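You operate a simulated robot arm through the tools that you are given. There is no shell and no other tool. Be economical: measure what you need, move in short steps, check, and stop when the job is done.

Carry out the task below with a simulated robot arm. There is one attempt and no reset: what you move stays moved.

TASK
Switch the wall socket off, unplug the desk lamp and dust its base.
Fine: plug in the holder over the socket, purple cloth back, hot bulb untouched. What is to be rubbed or washed off counts as gone when no trace of it is left.
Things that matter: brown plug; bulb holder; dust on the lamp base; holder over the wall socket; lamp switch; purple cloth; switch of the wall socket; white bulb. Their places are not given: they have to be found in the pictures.

The check looks at the end state, three seconds after you hand in, the way a careful person would. Anything else that was tipped, shoved, dropped, spilled or broken makes it a failure. Flat cloth is picked up by pressing the open fingertips on it (5 to 10 N) and closing them slowly along it; thin cloth reads only 2 to 8 mm in the jaws.

THE ROBOT
A 6-joint arm with a two-finger parallel gripper, fixed in place. Base frame: the origin is at the foot of the arm, x ahead of it, y to its left, z up. Readings come in m, rad, newtons and seconds.
With the tool pointing down near the work surface it reaches from about 0.1 to 0.84 m from the base axis. Its first joint turns from -2.007 to 2.007 rad. Payload 4.2 kg.
Tool frame: the origin (TCP) lies between the finger pads and is the grasp point; the fingertips stand 0.023 m ahead of it; z points along the fingers, y is the line along which they close. The gripper opens to 0.094 m. The fingers are 0.038 m wide and 0.01 m thick; the gripper's body (0.054 by 0.096 m) begins 0.039 m behind the TCP.
Orientation is that of the tool frame in the base frame, as a unit quaternion [x, y, z, w]. With the fingers straight down and closing along the base's y, the tool's x points along the base's -x, its y along +y and its z along -z.

THE INTERFACE
- The arm moves only by the tool servo_tool. Its argument "targets" is a list of rows, each an object of numbers (a shift or turn left out is 0, a gripper value left out holds the last): "dx", "dy", "dz": the shift along the tool's x, y, z in units of 300 mm (1.0 is 300 mm); "wx", "wy", "wz": the turn, a rotation vector about the tool's x, y, z in units of 120 degrees (1.0 is 120 degrees). In form: [{"dx": .., "dy": .., "dz": .., "wx": .., "wy": .., "wz": ..}, ...]. A call has 1 to 8 rows; each row is the pose to reach, as a shift and turn from the pose commanded when the call began, along the tool's axes at that moment. "gripper" is the closure, from 0 (fully open) to 1 (shut), set as the call begins (left out, the last holds). A call with a number of a shift or a turn outside -1 to 1 is refused whole. Rows are played at 5 a second. More than 0.05 m and 0.15 rad between two rows, or a gripper value outside its range, and nothing of the call is played. Where a pose cannot be reached the arm comes as near as it can. A force on the tool above 40 N (or 10 N above the force at the start of the call, whichever is more), or a blocked arm, ends the call early, and 0.2 s more pass. The fingers move at their own pace (about 0.108 m/s each) and stop on an object; they squeeze with about 32 N. The grip force told is the motor's: it shows also when the fingers shut on nothing. Time passes only in rows, and 0.2 s behind the last, so rows that repeat a pose let the fingers close. The reply holds the time, the measured pose of the TCP, the force on the tool along the base axes, the opening and the grip force, in the units named above and with some noise, with the torque about the TCP (base axes, N m) and any sound that the robot's microphone picked up, and new pictures: "pictures" is both (left out), scene, wrist or none.
- Cameras (640 x 400 px; columns grow to the right, rows downward): "scene" is fixed at [0.2204, -0.5017, 1.4661]; the picture's right is [0.40, -0.92, 0.00], its down [-0.23, -0.10, -0.97] and it looks along [0.89, 0.39, -0.26] (base axes); focal length 214 px, centre (320, 200). "wrist" rides on the gripper at [0.086, 0.016, -0.074] in the tool frame; the picture's right is [-0.18, 0.98, 0.00], its down [-0.58, -0.11, -0.81] and it looks along [-0.79, -0.15, 0.59] (tool axes); focal length 243 px, centre (320, 200).
- lift_body(by): slides the trunk up (or, below 0, down) by that many m; the arm rides with it, the base frame stays. It gives what a move gives, with no picture.
- probe_pixels(camera, pixels): for up to 12 pixels [column, row] of the newest picture of that camera ("zoom" is the newest enlarged one), the place [x, y, z] in the base frame of the surface seen there, good to about 0.002 m. It takes no simulated time.
- inspect(camera, box): a new picture of the part [left, top, right, bottom] of that camera's present view, enlarged. It takes no simulated time.
- close_job(): hands the job in; it is judged then, once.

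Work in short steps. Measure before you move; look again where a grasp or a placing could have gone wrong, and mend it. You have 80 turns and 200 pictures in all, those below and enlarged ones among them. Open the gripper and draw the arm clear of the work before you hand the job in, unless the task says otherwise; then end with one line.

The tools are called after "Call:" as name(argument=value, ...) on one line, values as JSON. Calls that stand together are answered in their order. servo_tool: Moves the arm, as the interface text tells. Its arguments: {"type":"object","properties":{"targets":{"type":"array"},"gripper":{"type":"number"},"pictures":{"type":"string","enum":["both","scene","wrist","none"]}},"required":["targets"]} The other tools are called the same way: lift_body (by) slides the trunk up or down; probe_pixels (camera, pixels) gives the place of the surface under pixels of a picture; inspect (camera, box) takes an enlarged picture of a part of a camera's view; close_job () hands the job in.

At the start:

```text
time: 0.0
tcp_pos: [0.3908, -0.4598, 1.395]
tcp_rot: [0.0, 1.0, 0.0, 0.0]
contact_force: [0.1, -0.5, 0.1]
wrist_torque: [0.04, 0.02, -0.04]
opening: 0.094
grip_force: 0.1
trunk travel left (down, up): [-0.825, 0.165]
```

scene: 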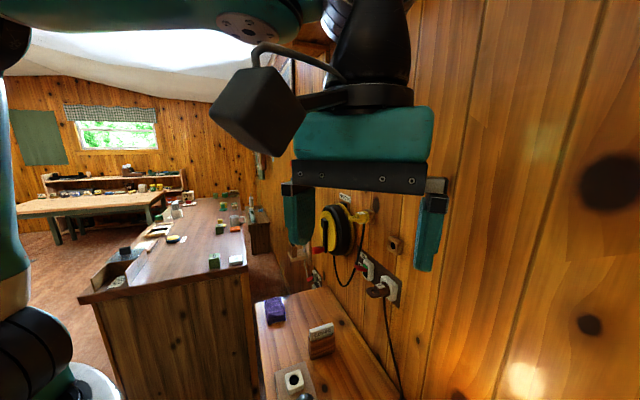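
wrist: 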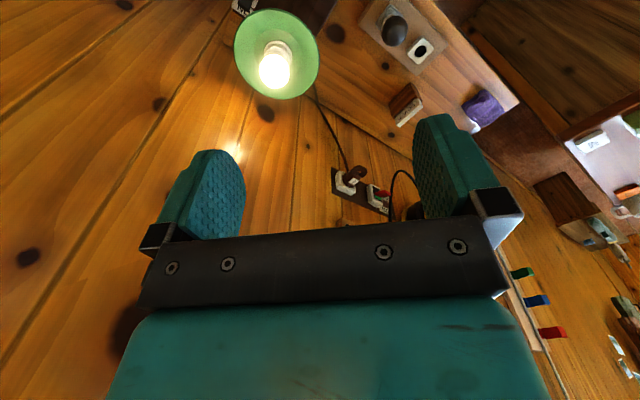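

The scene shows the socket plate near (380,280), the purple cloth at (274,310), and lamp in the wrist view at (277,55). I enlarge both views first.

Call:
inspect(camera="scene", box=[240, 180, 440, 400])

Call:
inspect(camera="wrist", box=[220, 0, 540, 220])

Call:
probe_pixels(camera="scene", pixels=[[274, 310], [321, 340], [293, 379], [380, 291], [367, 268], [397, 245], [341, 225], [300, 350], [470, 200]])

Call:
probe_pixels(camera="wrist", pixels=[[277, 65], [240, 55], [394, 28], [420, 50], [355, 172], [345, 183], [378, 193], [405, 100], [483, 108], [440, 80]])

```text
1.82 times, centred on (340, 290) of scene
```

zoom: 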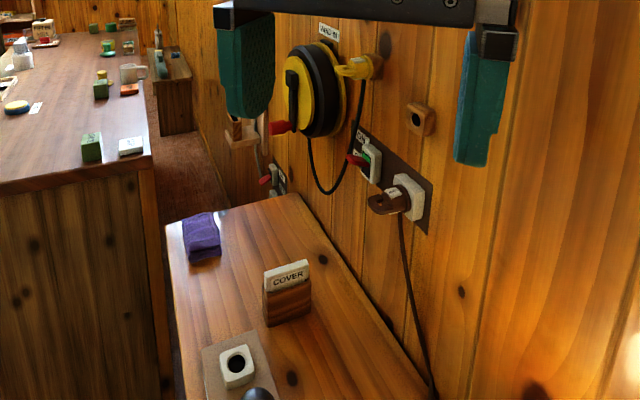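

```text
1.82 times, centred on (380, 110) of wrist
```

zoom: 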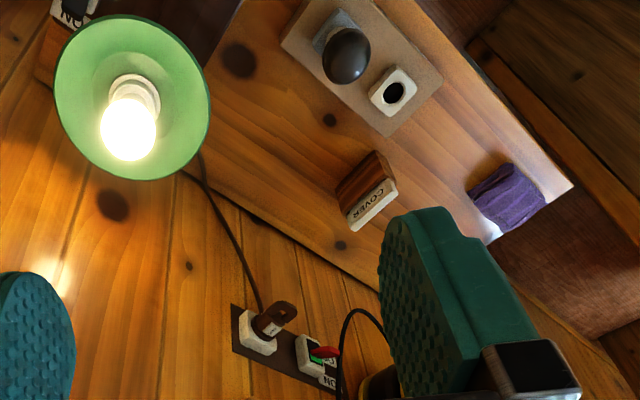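

```text
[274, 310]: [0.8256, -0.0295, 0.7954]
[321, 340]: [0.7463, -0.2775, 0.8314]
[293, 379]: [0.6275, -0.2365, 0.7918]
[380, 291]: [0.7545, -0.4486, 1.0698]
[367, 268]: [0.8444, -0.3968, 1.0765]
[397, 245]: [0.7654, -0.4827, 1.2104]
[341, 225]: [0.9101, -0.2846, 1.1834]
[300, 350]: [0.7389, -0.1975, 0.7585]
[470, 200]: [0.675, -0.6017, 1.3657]
```

```text
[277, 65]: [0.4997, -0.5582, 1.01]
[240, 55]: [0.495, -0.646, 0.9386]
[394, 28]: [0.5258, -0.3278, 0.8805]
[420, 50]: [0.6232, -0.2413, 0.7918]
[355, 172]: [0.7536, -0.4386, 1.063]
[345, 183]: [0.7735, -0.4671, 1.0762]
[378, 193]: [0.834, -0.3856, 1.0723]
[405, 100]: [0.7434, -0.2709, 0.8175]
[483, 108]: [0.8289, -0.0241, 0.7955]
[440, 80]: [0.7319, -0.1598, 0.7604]
```

The wall runs along about (0.6, 0.8) and the lamp stands near (0.5, -0.56). I back away from the wall and turn the tool to face it for a fuller view.

Call:
servo_tool(targets=[{"dx": 0.107, "dy": 0.08, "wz": 0.0615}, {"dx": 0.213, "dy": 0.16, "wz": 0.123}, {"dx": 0.32, "dy": 0.24, "wz": 0.1844}, {"dx": 0.427, "dy": 0.32, "wz": 0.2459}, {"dx": 0.533, "dy": 0.4, "wz": 0.30725}])

```text
time: 1.2
tcp_pos: [0.2268, -0.3403, 1.3949]
tcp_rot: [0.318, 0.948, 0.002, -0.001]
contact_force: [0.7, -0.5, 0.0]
wrist_torque: [-0.01, 0.01, 0.01]
opening: 0.0939
grip_force: 0.0
trunk travel left (down, up): [-0.825, 0.165]
```

scene: 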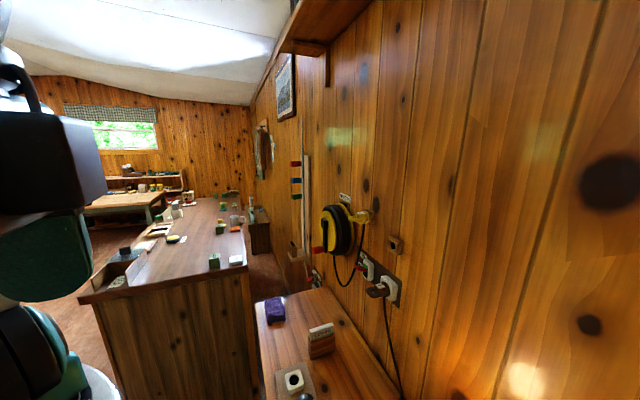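
wrist: 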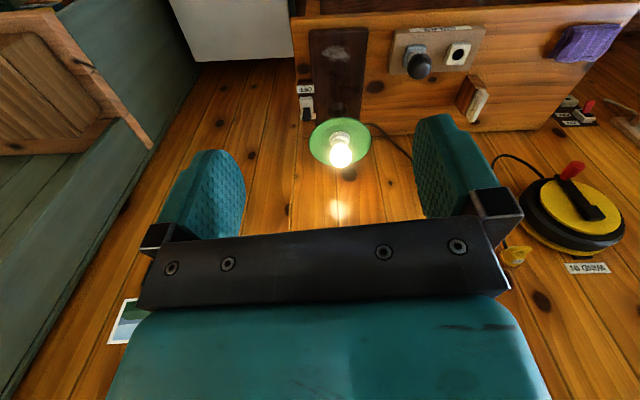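

The lamp base (dark, with dust at about (332,50)) is in view, with a switch labelled ON at (306,105). I enlarge the parts and probe them.

Call:
inspect(camera="wrist", box=[280, 10, 440, 130])

Call:
inspect(camera="scene", box=[300, 180, 420, 320])

Call:
probe_pixels(camera="wrist", pixels=[[332, 50], [314, 32], [364, 35], [313, 115], [360, 112], [306, 105], [306, 90], [339, 107], [412, 62], [418, 65], [583, 45], [335, 122]])

Call:
probe_pixels(camera="wrist", pixels=[[312, 140], [366, 140], [340, 155], [340, 135], [560, 60], [595, 60], [605, 30], [575, 27], [473, 95], [458, 54], [396, 75], [485, 28]])

```text
3.33 times, centred on (360, 70) of wrist
```

zoom: 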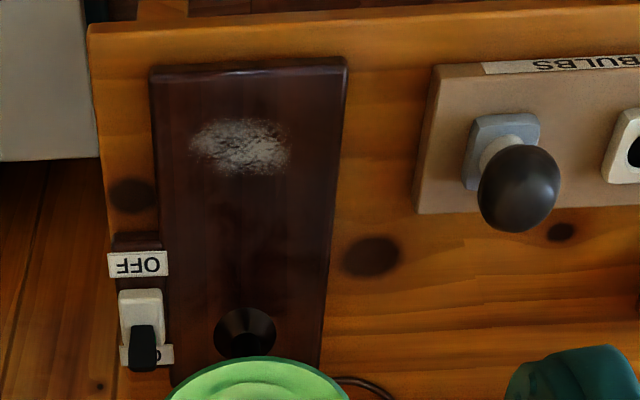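

```text
2.86 times, centred on (360, 250) of scene
```

zoom: 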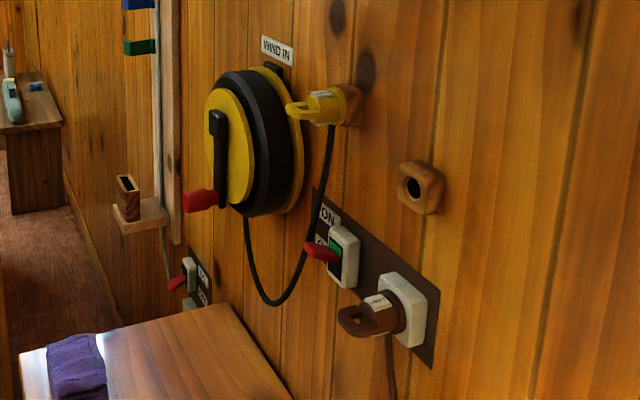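

```text
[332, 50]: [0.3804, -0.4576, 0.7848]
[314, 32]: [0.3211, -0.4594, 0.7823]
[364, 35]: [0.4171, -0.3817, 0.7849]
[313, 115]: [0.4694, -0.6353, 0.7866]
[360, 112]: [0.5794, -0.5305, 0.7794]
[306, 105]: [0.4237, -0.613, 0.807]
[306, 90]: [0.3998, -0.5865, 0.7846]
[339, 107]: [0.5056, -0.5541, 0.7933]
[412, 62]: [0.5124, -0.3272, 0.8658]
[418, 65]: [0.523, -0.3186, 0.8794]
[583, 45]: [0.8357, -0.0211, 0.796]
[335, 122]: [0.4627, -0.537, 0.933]
```

```text
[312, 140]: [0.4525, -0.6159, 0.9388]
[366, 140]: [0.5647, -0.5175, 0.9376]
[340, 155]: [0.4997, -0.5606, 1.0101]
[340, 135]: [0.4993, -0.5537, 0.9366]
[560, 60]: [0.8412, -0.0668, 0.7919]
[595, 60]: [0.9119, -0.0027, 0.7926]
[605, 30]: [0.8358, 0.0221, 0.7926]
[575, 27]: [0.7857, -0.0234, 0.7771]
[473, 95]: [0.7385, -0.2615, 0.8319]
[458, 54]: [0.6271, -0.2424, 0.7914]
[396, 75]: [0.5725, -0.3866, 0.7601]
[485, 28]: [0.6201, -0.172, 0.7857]
```

The dust patch is at about (0.38,-0.458,0.785), and the socket switch, plug and holder are on the wall. I lower the trunk and move in for a closer look at the plug and switch.

Call:
lift_body(by=-0.25)

Call:
servo_tool(targets=[{"dx": -0.1, "dy": 0.114, "wy": -0.0238}, {"dx": -0.2, "dy": 0.228, "wy": -0.0476}, {"dx": -0.3, "dy": 0.343, "wy": -0.0714}, {"dx": -0.4, "dy": 0.457, "wy": -0.0952}, {"dx": -0.5, "dy": 0.571, "wy": -0.119}, {"dx": -0.6, "dy": 0.686, "wy": -0.1429}, {"dx": -0.7, "dy": 0.8, "wy": -0.1667}])

```text
time: 3.8
tcp_pos: [0.2286, -0.3396, 1.1446]
tcp_rot: [0.316, 0.949, 0.0, -0.001]
contact_force: [-0.6, -1.0, 0.1]
wrist_torque: [-0.02, -0.01, 0.02]
opening: 0.0939
grip_force: 0.0
trunk travel left (down, up): [-0.575, 0.415]
```

```text
time: 5.4
tcp_pos: [0.5411, -0.2757, 1.1454]
tcp_rot: [0.312, 0.934, -0.055, 0.166]
contact_force: [0.2, -0.3, 0.6]
wrist_torque: [0.0, -0.01, 0.02]
opening: 0.0941
grip_force: 0.1
out of reach, approached as far as the arm can: row 1, 2, 3
trunk travel left (down, up): [-0.575, 0.415]
```

scene: 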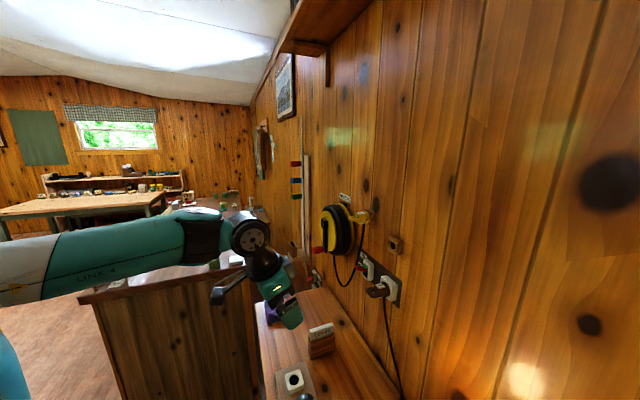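
wrist: 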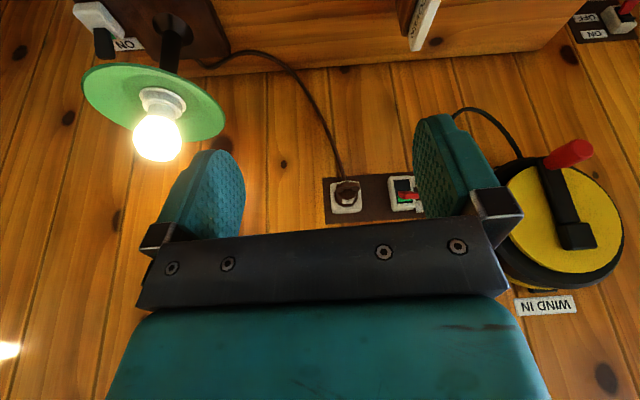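

Call:
inspect(camera="wrist", box=[310, 150, 450, 238])

Call:
inspect(camera="scene", box=[340, 225, 420, 315])

```text
4.55 times, centred on (380, 194) of wrist
```

zoom: 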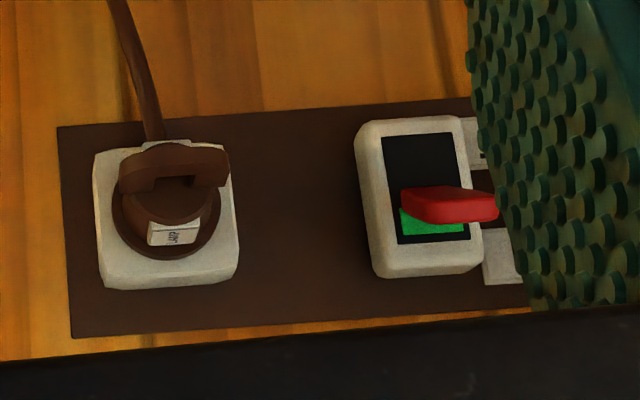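

```text
4.44 times, centred on (380, 270) of scene
```

zoom: 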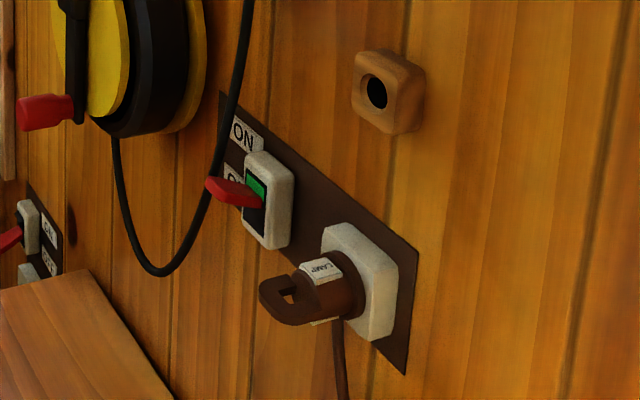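

I probe the lever, plug, holder and reel geometry to plan the approach.

Call:
probe_pixels(camera="zoom", pixels=[[210, 184], [232, 200], [255, 197], [255, 182], [262, 298], [285, 290], [310, 310], [325, 268], [378, 295], [378, 92], [402, 92], [278, 190]])

Call:
probe_pixels(camera="scene", pixels=[[330, 232], [318, 250], [355, 225], [372, 214], [349, 213], [360, 243], [338, 284], [352, 278], [370, 220], [357, 265], [385, 320], [400, 390]])

Call:
probe_pixels(camera="wrist", pixels=[[410, 196], [417, 196], [405, 198], [346, 182], [339, 188], [357, 186], [348, 201], [335, 200], [398, 195], [398, 181], [345, 165], [570, 150]])

```text
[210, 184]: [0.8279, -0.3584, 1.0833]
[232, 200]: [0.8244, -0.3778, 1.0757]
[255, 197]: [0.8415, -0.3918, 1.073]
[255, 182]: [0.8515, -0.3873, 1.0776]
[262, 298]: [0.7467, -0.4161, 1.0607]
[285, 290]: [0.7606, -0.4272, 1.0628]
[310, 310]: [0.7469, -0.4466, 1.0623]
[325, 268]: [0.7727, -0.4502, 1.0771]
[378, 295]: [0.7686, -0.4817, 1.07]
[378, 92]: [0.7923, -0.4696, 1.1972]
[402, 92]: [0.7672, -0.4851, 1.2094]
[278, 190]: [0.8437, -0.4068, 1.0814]
```

```text
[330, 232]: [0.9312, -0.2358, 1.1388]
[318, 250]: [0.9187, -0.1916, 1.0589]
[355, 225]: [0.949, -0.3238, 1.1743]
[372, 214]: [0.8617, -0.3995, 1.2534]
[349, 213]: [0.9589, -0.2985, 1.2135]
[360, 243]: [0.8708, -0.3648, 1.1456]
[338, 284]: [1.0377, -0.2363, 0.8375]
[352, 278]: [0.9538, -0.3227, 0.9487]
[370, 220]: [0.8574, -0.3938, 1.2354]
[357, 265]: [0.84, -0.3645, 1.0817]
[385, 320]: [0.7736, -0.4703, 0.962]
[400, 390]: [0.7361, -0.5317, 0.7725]
```

```text
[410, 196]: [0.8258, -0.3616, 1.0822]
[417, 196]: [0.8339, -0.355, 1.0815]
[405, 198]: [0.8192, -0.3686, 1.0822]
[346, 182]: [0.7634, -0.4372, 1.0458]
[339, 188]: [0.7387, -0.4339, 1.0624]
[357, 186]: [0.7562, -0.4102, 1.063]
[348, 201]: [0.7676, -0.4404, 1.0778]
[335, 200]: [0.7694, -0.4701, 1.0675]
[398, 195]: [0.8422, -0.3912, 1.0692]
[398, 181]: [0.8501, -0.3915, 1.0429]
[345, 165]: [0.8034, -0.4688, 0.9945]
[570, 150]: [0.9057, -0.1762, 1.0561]
```

The lever is tipped up (ON is up) with its end at u≈0.877, v≈0.206, z≈1.083. I turn the tool to horizontal facing the wall, close the fingers and shift sideways in line with the switch.

Call:
servo_tool(targets=[{"dy": 0.067, "wy": -0.0583}, {"dy": 0.133, "wy": -0.1167}, {"dy": 0.2, "wy": -0.175}, {"dy": 0.267, "wy": -0.2333}, {"dy": 0.34, "wy": -0.2917}], gripper=1, pictures="none")

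Call:
servo_tool(targets=[{"wy": -0.0583}, {"wy": -0.1167}, {"wy": -0.175}, {"wy": -0.2333}, {"wy": -0.2917}])

```text
time: 6.6
tcp_pos: [0.6003, -0.1955, 1.1447]
tcp_rot: [0.281, 0.841, -0.146, 0.439]
contact_force: [0.6, 0.6, 0.0]
wrist_torque: [0.0, -0.02, 0.01]
opening: 0.0
grip_force: 32.7
trunk travel left (down, up): [-0.575, 0.415]
```

```text
time: 7.8
tcp_pos: [0.6005, -0.1927, 1.1451]
tcp_rot: [0.224, 0.67, -0.224, 0.671]
contact_force: [-0.9, 0.1, 0.7]
wrist_torque: [-0.03, 0.0, 0.04]
opening: 0.0
grip_force: 31.9
trunk travel left (down, up): [-0.575, 0.415]
```

scene: 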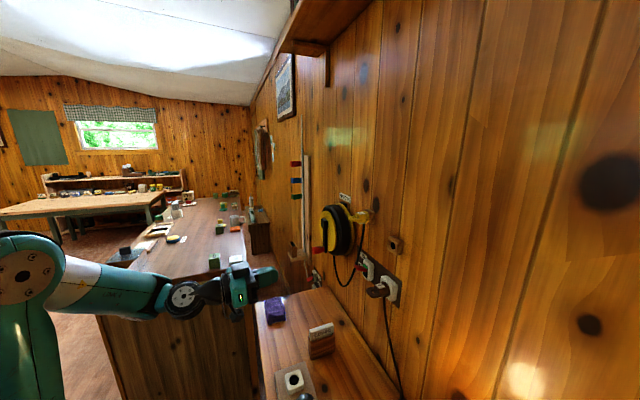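
wrist: 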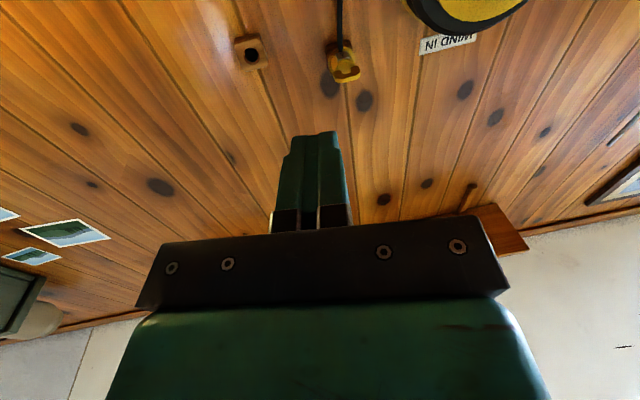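

TCP is at u=0.596, v=0.206, aligned with the lever. I advance toward the wall above the lever.

Call:
servo_tool(targets=[{"dz": 0.15}, {"dz": 0.3}, {"dz": 0.45}, {"dz": 0.6, "dx": 0.03}, {"dz": 0.75, "dx": 0.05}, {"dz": 0.85, "dx": 0.06}, {"dz": 0.92, "dx": 0.06}])

Call:
inspect(camera="scene", box=[310, 205, 430, 315])

```text
time: 9.4
tcp_pos: [0.8198, -0.3592, 1.1262]
tcp_rot: [0.224, 0.671, -0.224, 0.671]
contact_force: [0.5, 0.1, 0.0]
wrist_torque: [0.02, 0.05, 0.0]
opening: 0.0
grip_force: 32.5
trunk travel left (down, up): [-0.575, 0.415]
```

scene: 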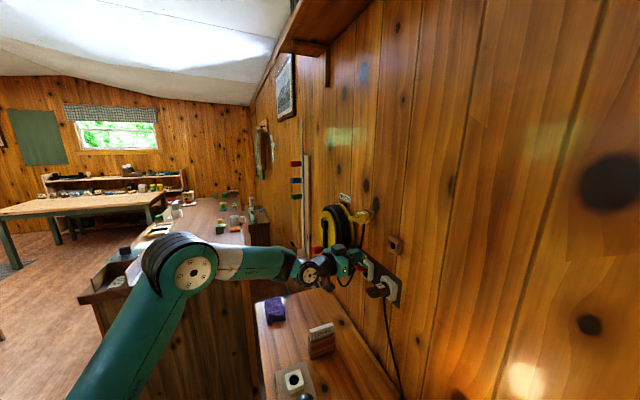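
wrist: 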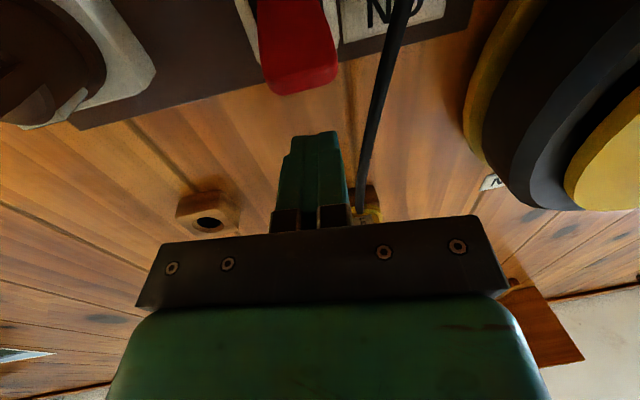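

```text
3.64 times, centred on (370, 260) of scene
```

zoom: 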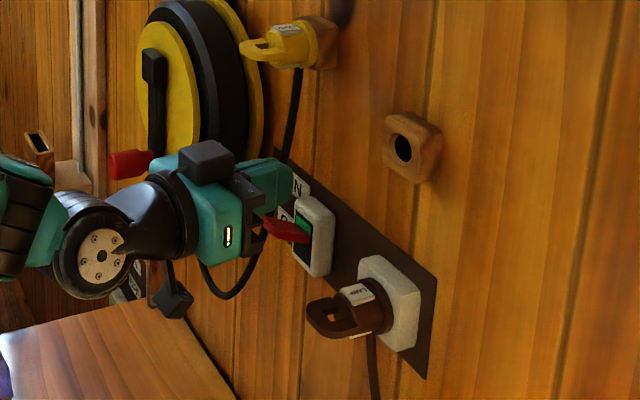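

The closed fingers sit just above the red lever. I push down slowly, keeping a touch clear of the cable at right.

Call:
servo_tool(targets=[{"dy": -0.013}, {"dx": 0.03, "dy": -0.013}, {"dx": 0.06, "dy": -0.013}, {"dx": 0.09, "dy": -0.013}, {"dx": 0.12, "dy": -0.013}, {"dx": 0.15, "dy": -0.013}], pictures="wrist")

Call:
inspect(camera="scene", box=[310, 205, 430, 315])

```text
time: 10.8
tcp_pos: [0.8169, -0.3603, 1.0821]
tcp_rot: [0.223, 0.67, -0.223, 0.672]
contact_force: [-30.0, 19.0, 6.7]
wrist_torque: [0.23, 0.4, -0.07]
opening: 0.0
grip_force: 32.1
trunk travel left (down, up): [-0.575, 0.415]
```

wrist: 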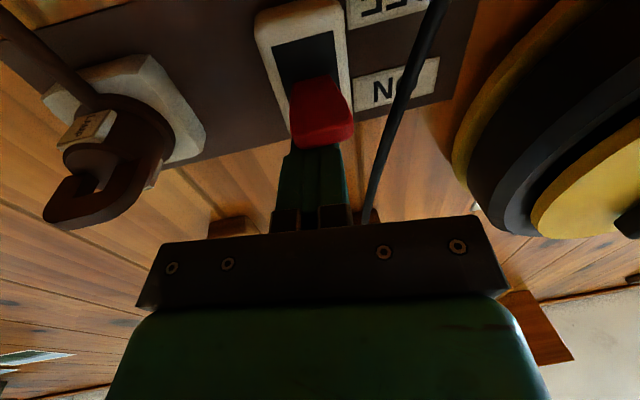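

```text
3.64 times, centred on (370, 260) of scene
```

zoom: 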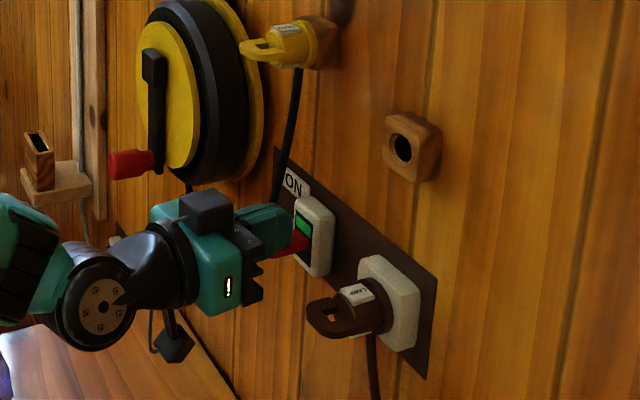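

A force of ~35 N pushes straight back from the wall: the tips touch the switch housing. I back off 8 mm and then continue pushing down on the lever.

Call:
servo_tool(targets=[{"dz": -0.03}, {"dz": -0.03}, {"dz": -0.03, "dx": 0.02}, {"dz": -0.03, "dx": 0.04}, {"dz": -0.03, "dx": 0.06}], pictures="wrist")

Call:
inspect(camera="scene", box=[310, 205, 430, 315])

```text
time: 12.0
tcp_pos: [0.8107, -0.3569, 1.0674]
tcp_rot: [0.223, 0.668, -0.223, 0.674]
contact_force: [-0.9, 0.5, 11.3]
wrist_torque: [-0.17, -0.16, -0.02]
opening: 0.0001
grip_force: 32.0
trunk travel left (down, up): [-0.575, 0.415]
```

wrist: 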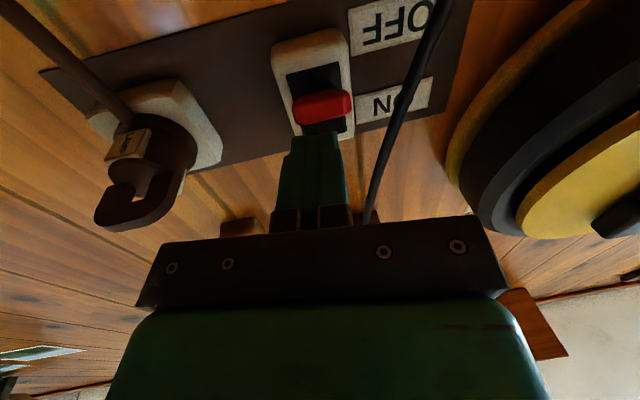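

```text
3.64 times, centred on (370, 260) of scene
```

zoom: 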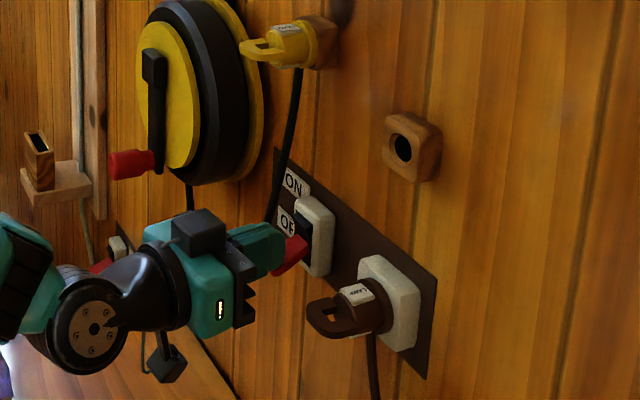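

The lever has dropped toward OFF and the green flag is gone. I press a few mm more and then withdraw to see whether it stays.

Call:
servo_tool(targets=[{"dx": 0.02}, {"dx": 0.03}, {"dx": 0.01}, {"dz": -0.1, "dx": 0.01}, {"dz": -0.25, "dx": 0.01}], pictures="wrist")

Call:
inspect(camera="scene", box=[310, 205, 430, 315])

Call:
inspect(camera="wrist", box=[40, 0, 460, 260])

```text
time: 12.6
tcp_pos: [0.8109, -0.3554, 1.0664]
tcp_rot: [0.221, 0.662, -0.224, 0.68]
contact_force: [-3.9, 2.9, 13.7]
wrist_torque: [-0.21, -0.16, 0.09]
opening: 0.0
grip_force: 32.5
trunk travel left (down, up): [-0.575, 0.415]
stopped in row 2: the force on the tool passed its limit at 42 N (the readings are from after the stop); the commanded pose is now the measured one
```

wrist: 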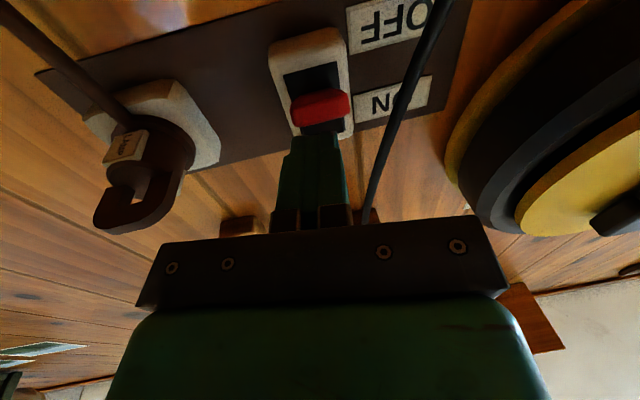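

```text
3.64 times, centred on (370, 260) of scene
```

zoom: 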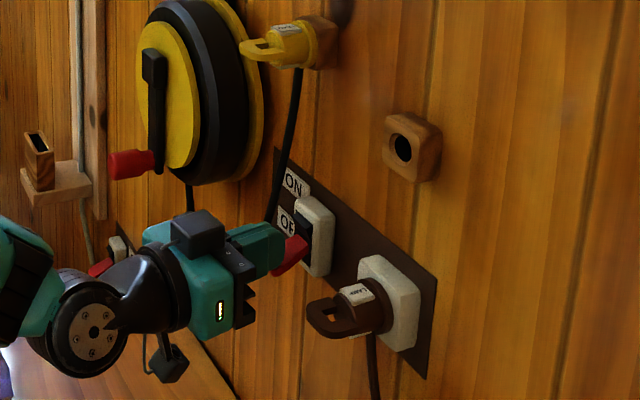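

```text
1.52 times, centred on (250, 130) of wrist
```

zoom: 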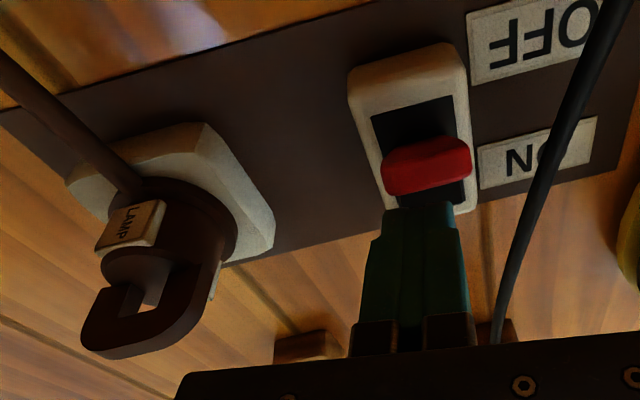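

The lever reached its end stop. I withdraw straight back and fix the 1.5° tilt left over from the stop.

Call:
servo_tool(targets=[{"dx": -0.01}, {"dz": -0.12, "dx": -0.01}, {"dz": -0.25, "wy": 0.006}, {"dz": -0.35, "wy": 0.0122}], pictures="wrist")

Call:
inspect(camera="scene", box=[330, 205, 430, 315])

Call:
inspect(camera="wrist", box=[140, 0, 460, 240])

```text
time: 13.6
tcp_pos: [0.728, -0.293, 1.0612]
tcp_rot: [0.226, 0.673, -0.222, 0.669]
contact_force: [0.3, 0.2, -0.2]
wrist_torque: [0.01, 0.0, 0.0]
opening: 0.0001
grip_force: 32.1
trunk travel left (down, up): [-0.575, 0.415]
```

wrist: 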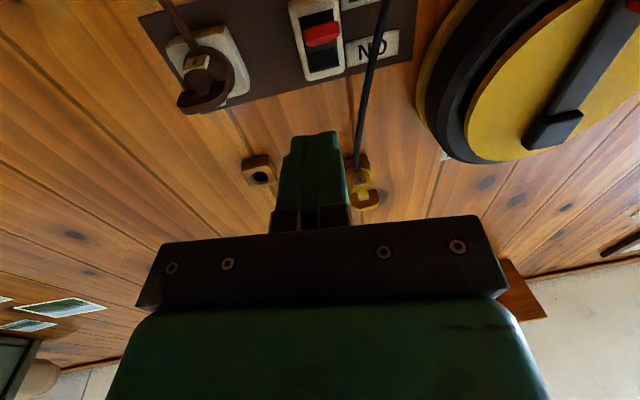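

```text
3.64 times, centred on (380, 260) of scene
```

zoom: 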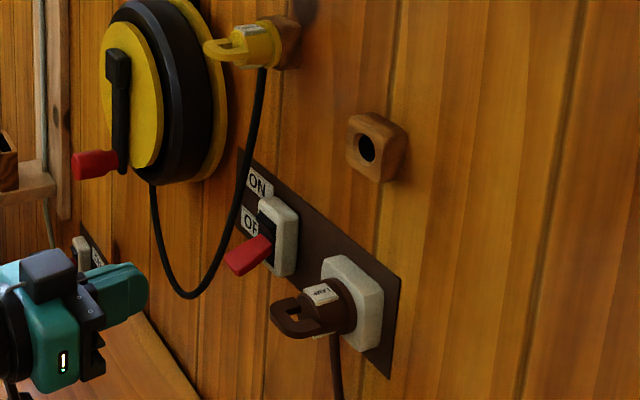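

```text
1.67 times, centred on (300, 120) of wrist
```

zoom: 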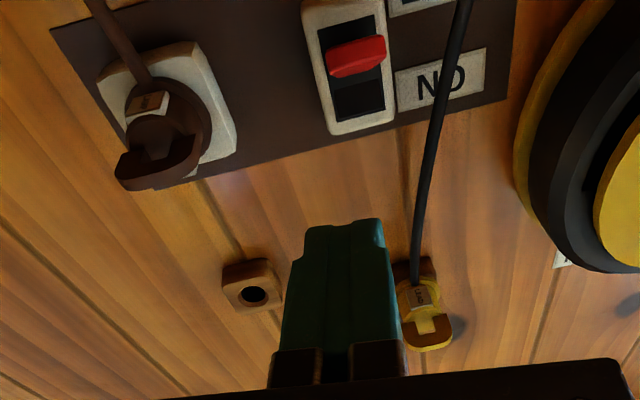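

The lever stays down at OFF. Now I measure the plug tab and holder more precisely from both views.

Call:
probe_pixels(camera="zoom", pixels=[[125, 160], [125, 178], [150, 180], [190, 155], [160, 140], [228, 270], [278, 275], [234, 300], [275, 305], [254, 296], [115, 70], [230, 150]])

Call:
inspect(camera="scene", box=[360, 225, 420, 315])

```text
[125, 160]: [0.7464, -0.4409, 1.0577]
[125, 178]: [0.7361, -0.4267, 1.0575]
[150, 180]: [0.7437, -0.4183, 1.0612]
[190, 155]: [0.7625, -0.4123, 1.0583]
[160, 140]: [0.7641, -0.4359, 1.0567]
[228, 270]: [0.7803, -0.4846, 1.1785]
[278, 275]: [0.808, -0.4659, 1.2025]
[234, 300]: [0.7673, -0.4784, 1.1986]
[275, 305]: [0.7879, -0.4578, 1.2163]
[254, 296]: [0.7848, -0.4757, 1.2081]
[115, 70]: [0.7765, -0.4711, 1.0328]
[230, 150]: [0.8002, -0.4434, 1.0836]
```

```text
4.44 times, centred on (390, 270) of scene
```

zoom: 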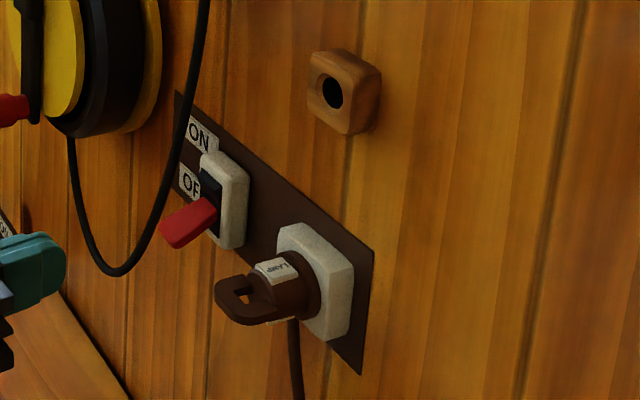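

Call:
probe_pixels(camera="zoom", pixels=[[320, 76], [343, 96], [324, 97], [336, 110], [331, 70], [313, 60], [352, 75], [312, 110], [346, 125], [368, 105], [345, 60], [331, 92]])

Call:
probe_pixels(camera="zoom", pixels=[[283, 232], [328, 262], [322, 330], [305, 320], [218, 285], [222, 300], [250, 320], [272, 295], [262, 272], [235, 277], [320, 285], [275, 318]])

```text
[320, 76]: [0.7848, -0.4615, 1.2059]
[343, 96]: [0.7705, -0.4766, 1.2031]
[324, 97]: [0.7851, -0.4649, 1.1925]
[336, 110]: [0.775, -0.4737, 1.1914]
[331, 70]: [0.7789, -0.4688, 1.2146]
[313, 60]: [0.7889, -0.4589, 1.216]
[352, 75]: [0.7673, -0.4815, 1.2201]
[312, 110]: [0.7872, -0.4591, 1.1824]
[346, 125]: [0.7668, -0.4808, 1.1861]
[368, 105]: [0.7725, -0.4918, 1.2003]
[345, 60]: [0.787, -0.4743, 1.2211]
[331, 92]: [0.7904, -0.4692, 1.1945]
```

```text
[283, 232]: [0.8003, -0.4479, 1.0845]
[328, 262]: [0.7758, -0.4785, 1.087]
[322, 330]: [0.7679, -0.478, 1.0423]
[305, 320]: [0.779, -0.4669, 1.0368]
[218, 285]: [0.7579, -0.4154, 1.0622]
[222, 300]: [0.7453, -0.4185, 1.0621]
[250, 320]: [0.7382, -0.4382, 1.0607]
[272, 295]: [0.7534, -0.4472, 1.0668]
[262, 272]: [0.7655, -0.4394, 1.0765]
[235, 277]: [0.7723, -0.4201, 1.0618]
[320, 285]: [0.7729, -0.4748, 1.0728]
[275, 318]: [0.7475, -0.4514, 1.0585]
```

The face points show the wall is at 45° (normal (0.707,-0.707)), so I yaw a further 8.1°. Plug axis: s≈0.822–0.85 (normal), t≈0.230, z≈1.06; I back off in line with it, open the gripper, and start rolling to pinch the flat tab from above and below.

Call:
servo_tool(targets=[{"dz": -0.06, "dy": -0.08, "wx": 0.0226}, {"dz": -0.109, "dy": -0.16, "wx": 0.0452}, {"dz": -0.109, "dy": -0.246, "wx": 0.0678}], gripper=0.4, pictures="none")

Call:
servo_tool(targets=[{"wz": 0.0625}, {"wz": 0.125}, {"wz": 0.1875}, {"wz": 0.25}, {"wz": 0.3125}, {"wz": 0.375}], pictures="none")

Call:
servo_tool(targets=[{"wz": 0.0625}, {"wz": 0.125}, {"wz": 0.1875}, {"wz": 0.25}, {"wz": 0.3125}, {"wz": 0.375}])

```text
time: 14.4
tcp_pos: [0.6601, -0.3321, 1.0599]
tcp_rot: [0.274, 0.655, -0.27, 0.65]
contact_force: [0.3, 0.3, 0.0]
wrist_torque: [0.0, -0.02, 0.0]
opening: 0.0561
grip_force: 0.0
trunk travel left (down, up): [-0.575, 0.415]
```

```text
time: 15.8
tcp_pos: [0.658, -0.3321, 1.0609]
tcp_rot: [0.503, 0.501, 0.001, 0.704]
contact_force: [-0.4, -0.1, 0.6]
wrist_torque: [0.0, 0.03, -0.04]
opening: 0.0563
grip_force: 0.0
trunk travel left (down, up): [-0.575, 0.415]
```

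```text
time: 17.2
tcp_pos: [0.6586, -0.332, 1.0605]
tcp_rot: [0.656, 0.271, 0.271, 0.651]
contact_force: [-0.2, 0.4, 0.1]
wrist_torque: [-0.05, -0.01, 0.04]
opening: 0.0564
grip_force: 0.1
trunk travel left (down, up): [-0.575, 0.415]
```

scene: 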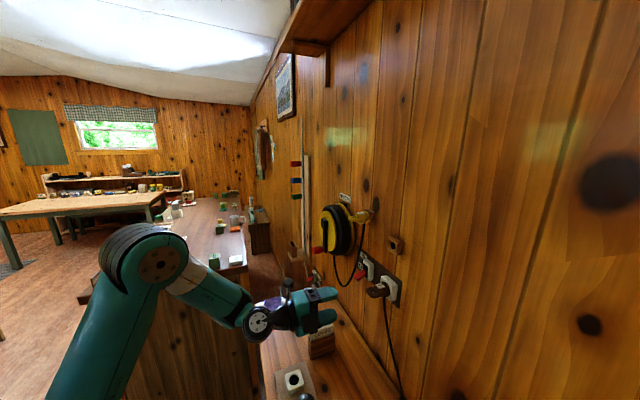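
wrist: 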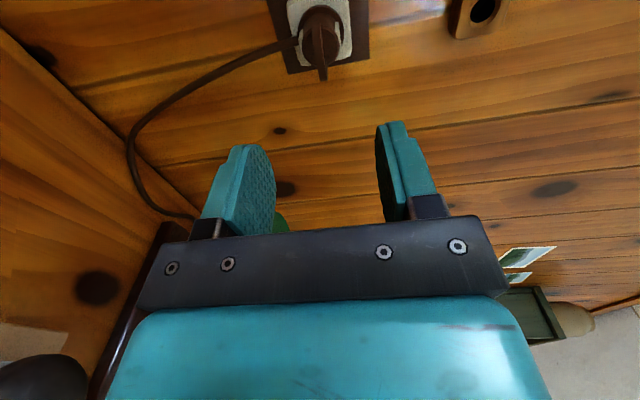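

The tool now closes vertically with the plug tab edge-on at (322,60). I measure the tab's thickness from here.

Call:
inspect(camera="wrist", box=[270, 0, 370, 100])

Call:
probe_pixels(camera="wrist", pixels=[[318, 55], [323, 55], [327, 55], [322, 75], [322, 45], [306, 35], [338, 35], [485, 10], [455, 35]])

```text
4.00 times, centred on (320, 50) of wrist
```

zoom: 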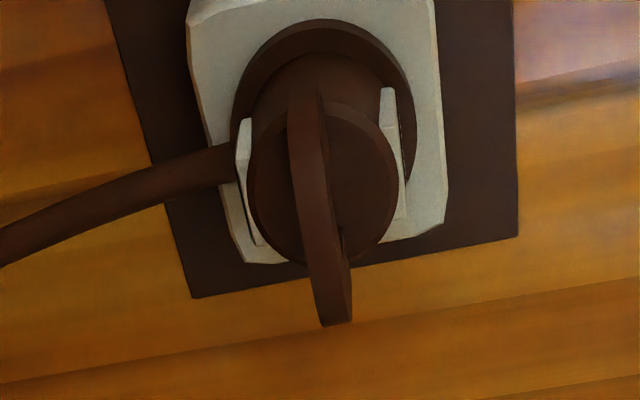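

```text
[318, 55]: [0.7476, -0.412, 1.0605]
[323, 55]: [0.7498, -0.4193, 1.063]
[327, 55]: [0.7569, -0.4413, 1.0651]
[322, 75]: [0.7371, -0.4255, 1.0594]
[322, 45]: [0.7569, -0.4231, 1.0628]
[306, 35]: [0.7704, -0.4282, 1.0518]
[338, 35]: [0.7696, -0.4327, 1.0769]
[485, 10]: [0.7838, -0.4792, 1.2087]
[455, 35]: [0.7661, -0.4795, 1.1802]
```

Tab: z≈1.0605, ~7 mm thick, end at s≈0.822, body face at s≈0.847. I advance so the fingertips stop just short of the body and close.

Call:
servo_tool(targets=[{"dz": 0.13}, {"dz": 0.26}, {"dz": 0.34}, {"dz": 0.393}], pictures="wrist")

Call:
inspect(camera="scene", box=[330, 220, 420, 310])

```text
time: 18.2
tcp_pos: [0.7424, -0.414, 1.0586]
tcp_rot: [0.656, 0.271, 0.27, 0.65]
contact_force: [0.4, 0.8, 0.0]
wrist_torque: [0.03, 0.04, 0.0]
opening: 0.0563
grip_force: 0.0
trunk travel left (down, up): [-0.575, 0.415]
```

wrist: 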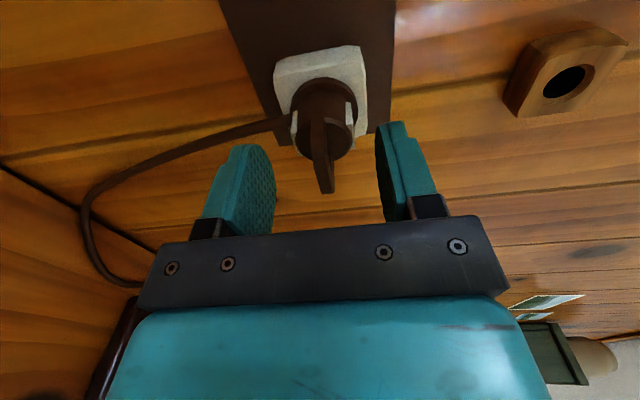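

```text
4.44 times, centred on (375, 265) of scene
```

zoom: 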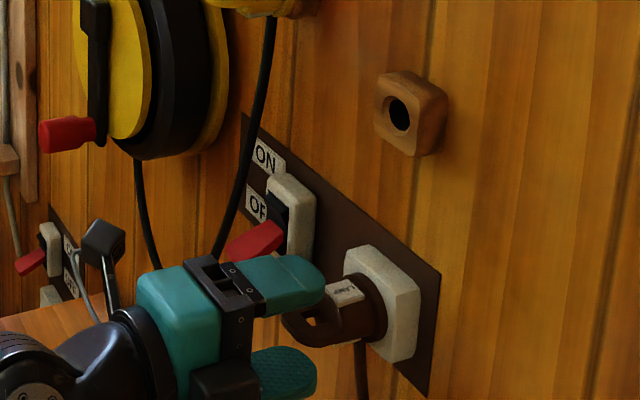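

The fingers straddle the tab. I nudge up 2 mm and close.

Call:
servo_tool(targets=[{"dy": 0.0065, "dz": 0.008}, {"dy": 0.0065, "dz": 0.008}, {"dy": 0.0065, "dz": 0.008}], gripper=1, pictures="wrist")

```text
time: 19.0
tcp_pos: [0.744, -0.4161, 1.0605]
tcp_rot: [0.657, 0.272, 0.269, 0.649]
contact_force: [-7.9, 7.6, -8.6]
wrist_torque: [-0.04, 0.03, -0.05]
opening: 0.0116
grip_force: 32.2
trunk travel left (down, up): [-0.575, 0.415]
```

wrist: 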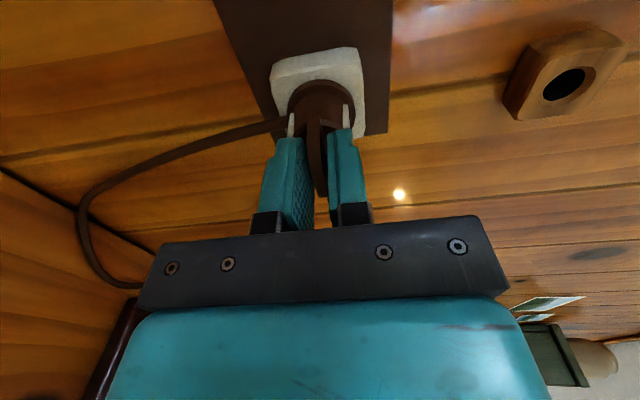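

Grip is on (11.6 mm). I pull straight out along the wall normal.

Call:
servo_tool(targets=[{"dz": -0.02}, {"dz": -0.05}, {"dz": -0.09}, {"dz": -0.14}, {"dz": -0.2}, {"dz": -0.25}], pictures="wrist")

Call:
inspect(camera="scene", box=[330, 220, 420, 310])

```text
time: 20.4
tcp_pos: [0.6899, -0.3651, 1.0615]
tcp_rot: [0.657, 0.271, 0.271, 0.65]
contact_force: [0.8, 0.1, -0.2]
wrist_torque: [0.0, 0.04, 0.01]
opening: 0.0115
grip_force: 31.8
trunk travel left (down, up): [-0.575, 0.415]
```

wrist: 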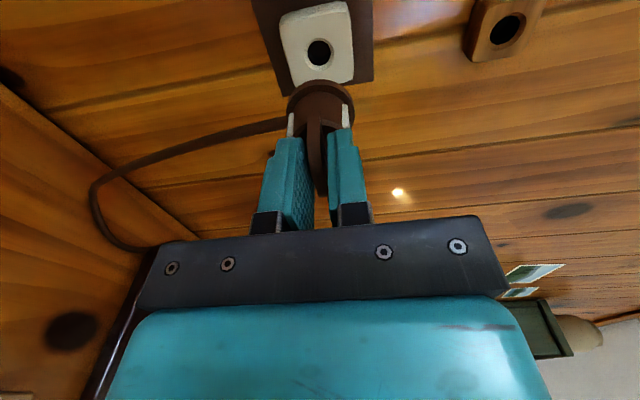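

```text
4.44 times, centred on (375, 265) of scene
```

zoom: 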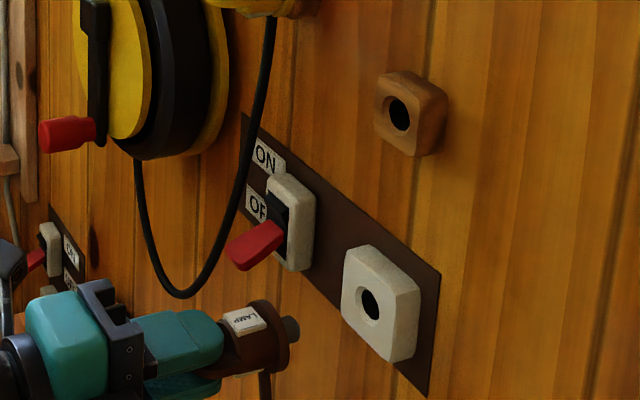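

The plug is out, with a single round pin. I measure both holes the same way so I can take the relative offset from socket to holder.

Call:
probe_pixels(camera="zoom", pixels=[[356, 300], [383, 308], [366, 280], [374, 326], [385, 107], [413, 120], [397, 92], [402, 136], [294, 328], [287, 318]])

Call:
probe_pixels(camera="wrist", pixels=[[304, 52], [333, 52], [320, 37], [320, 69], [489, 33], [528, 25], [506, 10], [508, 50]])

Call:
inspect(camera="wrist", box=[240, 0, 560, 200])

```text
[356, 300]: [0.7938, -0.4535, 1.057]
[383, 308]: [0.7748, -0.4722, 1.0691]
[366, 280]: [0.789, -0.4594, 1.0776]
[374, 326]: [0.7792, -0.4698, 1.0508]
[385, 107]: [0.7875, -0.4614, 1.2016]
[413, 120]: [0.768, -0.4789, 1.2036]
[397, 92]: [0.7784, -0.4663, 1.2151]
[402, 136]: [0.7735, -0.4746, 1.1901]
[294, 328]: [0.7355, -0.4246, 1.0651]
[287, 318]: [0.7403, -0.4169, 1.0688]
```

```text
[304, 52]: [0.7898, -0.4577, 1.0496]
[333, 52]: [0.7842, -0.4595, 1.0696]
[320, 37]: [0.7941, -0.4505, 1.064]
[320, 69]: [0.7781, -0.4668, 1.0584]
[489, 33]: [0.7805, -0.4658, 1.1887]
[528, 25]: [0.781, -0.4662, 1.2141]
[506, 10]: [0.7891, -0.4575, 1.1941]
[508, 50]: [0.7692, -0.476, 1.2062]
```

```text
2.00 times, centred on (400, 100) of wrist
```

zoom: 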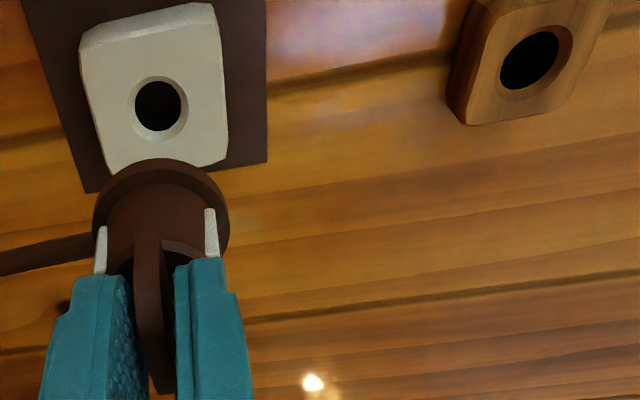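

Both views agree: the holder hole is 10 mm to the right and 140 mm above the socket hole, same face depth. I move by just that offset.

Call:
servo_tool(targets=[{"dy": 0.12, "dx": -0.008}, {"dy": 0.24, "dx": -0.016}, {"dy": 0.36, "dx": -0.025}, {"dy": 0.4667, "dx": -0.0333}, {"dy": 0.4667, "dx": -0.0333, "dz": 0.06}], pictures="wrist")

Call:
inspect(camera="scene", box=[340, 200, 430, 290])

Call:
inspect(camera="wrist", box=[220, 0, 420, 220])

```text
time: 21.6
tcp_pos: [0.6941, -0.3878, 1.2028]
tcp_rot: [0.656, 0.271, 0.27, 0.651]
contact_force: [-0.7, -0.4, -0.6]
wrist_torque: [0.02, 0.05, -0.03]
opening: 0.0115
grip_force: 32.4
trunk travel left (down, up): [-0.575, 0.415]
```

wrist: 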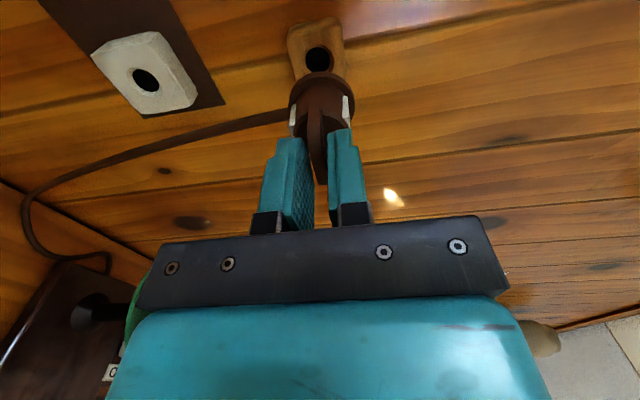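

```text
4.44 times, centred on (385, 245) of scene
```

zoom: 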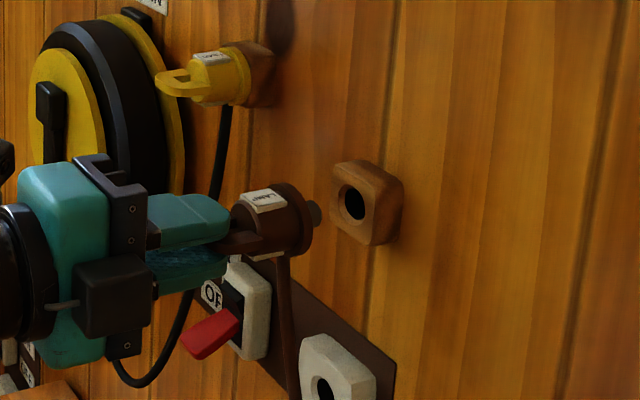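

```text
1.82 times, centred on (320, 110) of wrist
```

zoom: 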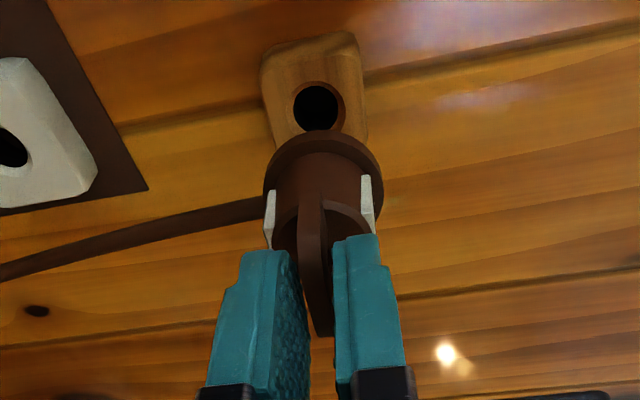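

The plug stands in front of the holder. I check the pin against the hole by probing, with a still reading of the pose.

Call:
probe_pixels(camera="scene", pixels=[[384, 248]])

Call:
inspect(camera="scene", box=[365, 225, 405, 265])

Call:
servo_tool(targets=[{"dz": 0.0}], pictures="none")

```text
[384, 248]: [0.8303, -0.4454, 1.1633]
```

```text
10.00 times, centred on (385, 245) of scene
```

zoom: 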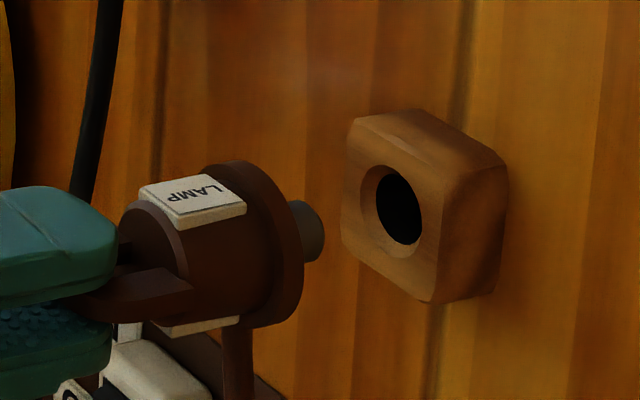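

```text
time: 22.0
tcp_pos: [0.6946, -0.3871, 1.2016]
tcp_rot: [0.656, 0.272, 0.271, 0.65]
contact_force: [0.2, 0.1, -0.3]
wrist_torque: [0.02, 0.05, -0.01]
opening: 0.0114
grip_force: 32.1
trunk travel left (down, up): [-0.575, 0.415]
```

Call:
probe_pixels(camera="zoom", pixels=[[315, 210], [321, 232], [315, 255], [306, 232], [367, 190], [425, 235], [385, 168], [410, 255], [350, 135], [432, 290], [345, 245], [440, 200]])

```text
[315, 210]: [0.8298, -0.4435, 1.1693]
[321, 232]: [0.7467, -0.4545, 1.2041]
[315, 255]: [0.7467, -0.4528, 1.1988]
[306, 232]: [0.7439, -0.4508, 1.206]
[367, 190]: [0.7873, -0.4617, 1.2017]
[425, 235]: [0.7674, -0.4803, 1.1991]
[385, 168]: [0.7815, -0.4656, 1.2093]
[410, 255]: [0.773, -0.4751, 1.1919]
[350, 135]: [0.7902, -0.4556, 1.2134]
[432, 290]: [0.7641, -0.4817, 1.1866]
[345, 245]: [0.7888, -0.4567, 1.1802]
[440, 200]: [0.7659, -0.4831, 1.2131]
```

The pin axis is at t≈0.214, the hole at t≈0.2175, and the pin sits ~1.5 mm high. I correct by +3.5 mm sideways and -1.5 mm, then push in gently.

Call:
servo_tool(targets=[{"dx": 0.012, "dy": -0.005}, {"dx": 0.012, "dy": -0.005, "dz": 0.03}, {"dx": 0.012, "dy": -0.005, "dz": 0.06}, {"dx": 0.012, "dy": -0.005, "dz": 0.09}], pictures="wrist")

Call:
inspect(camera="scene", box=[365, 225, 405, 265])

```text
time: 23.0
tcp_pos: [0.7166, -0.4023, 1.1999]
tcp_rot: [0.656, 0.271, 0.269, 0.65]
contact_force: [1.0, 0.6, -1.0]
wrist_torque: [0.05, 0.01, 0.01]
opening: 0.0118
grip_force: 31.4
trunk travel left (down, up): [-0.575, 0.415]
```

wrist: 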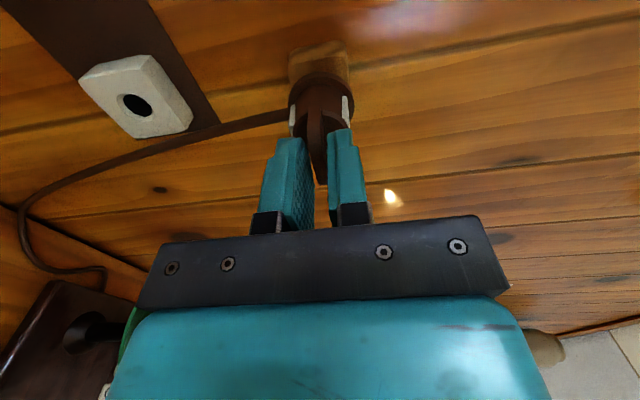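

```text
10.00 times, centred on (385, 245) of scene
```

zoom: 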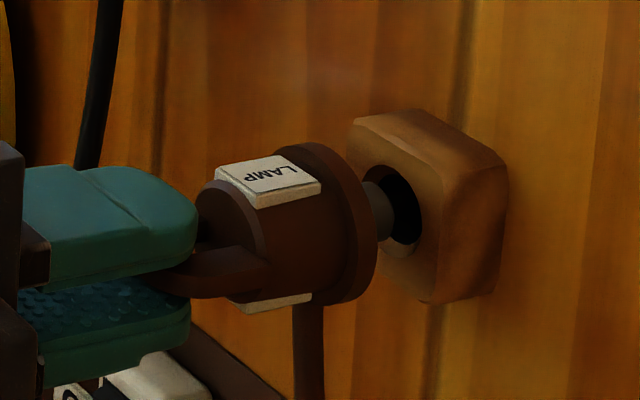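

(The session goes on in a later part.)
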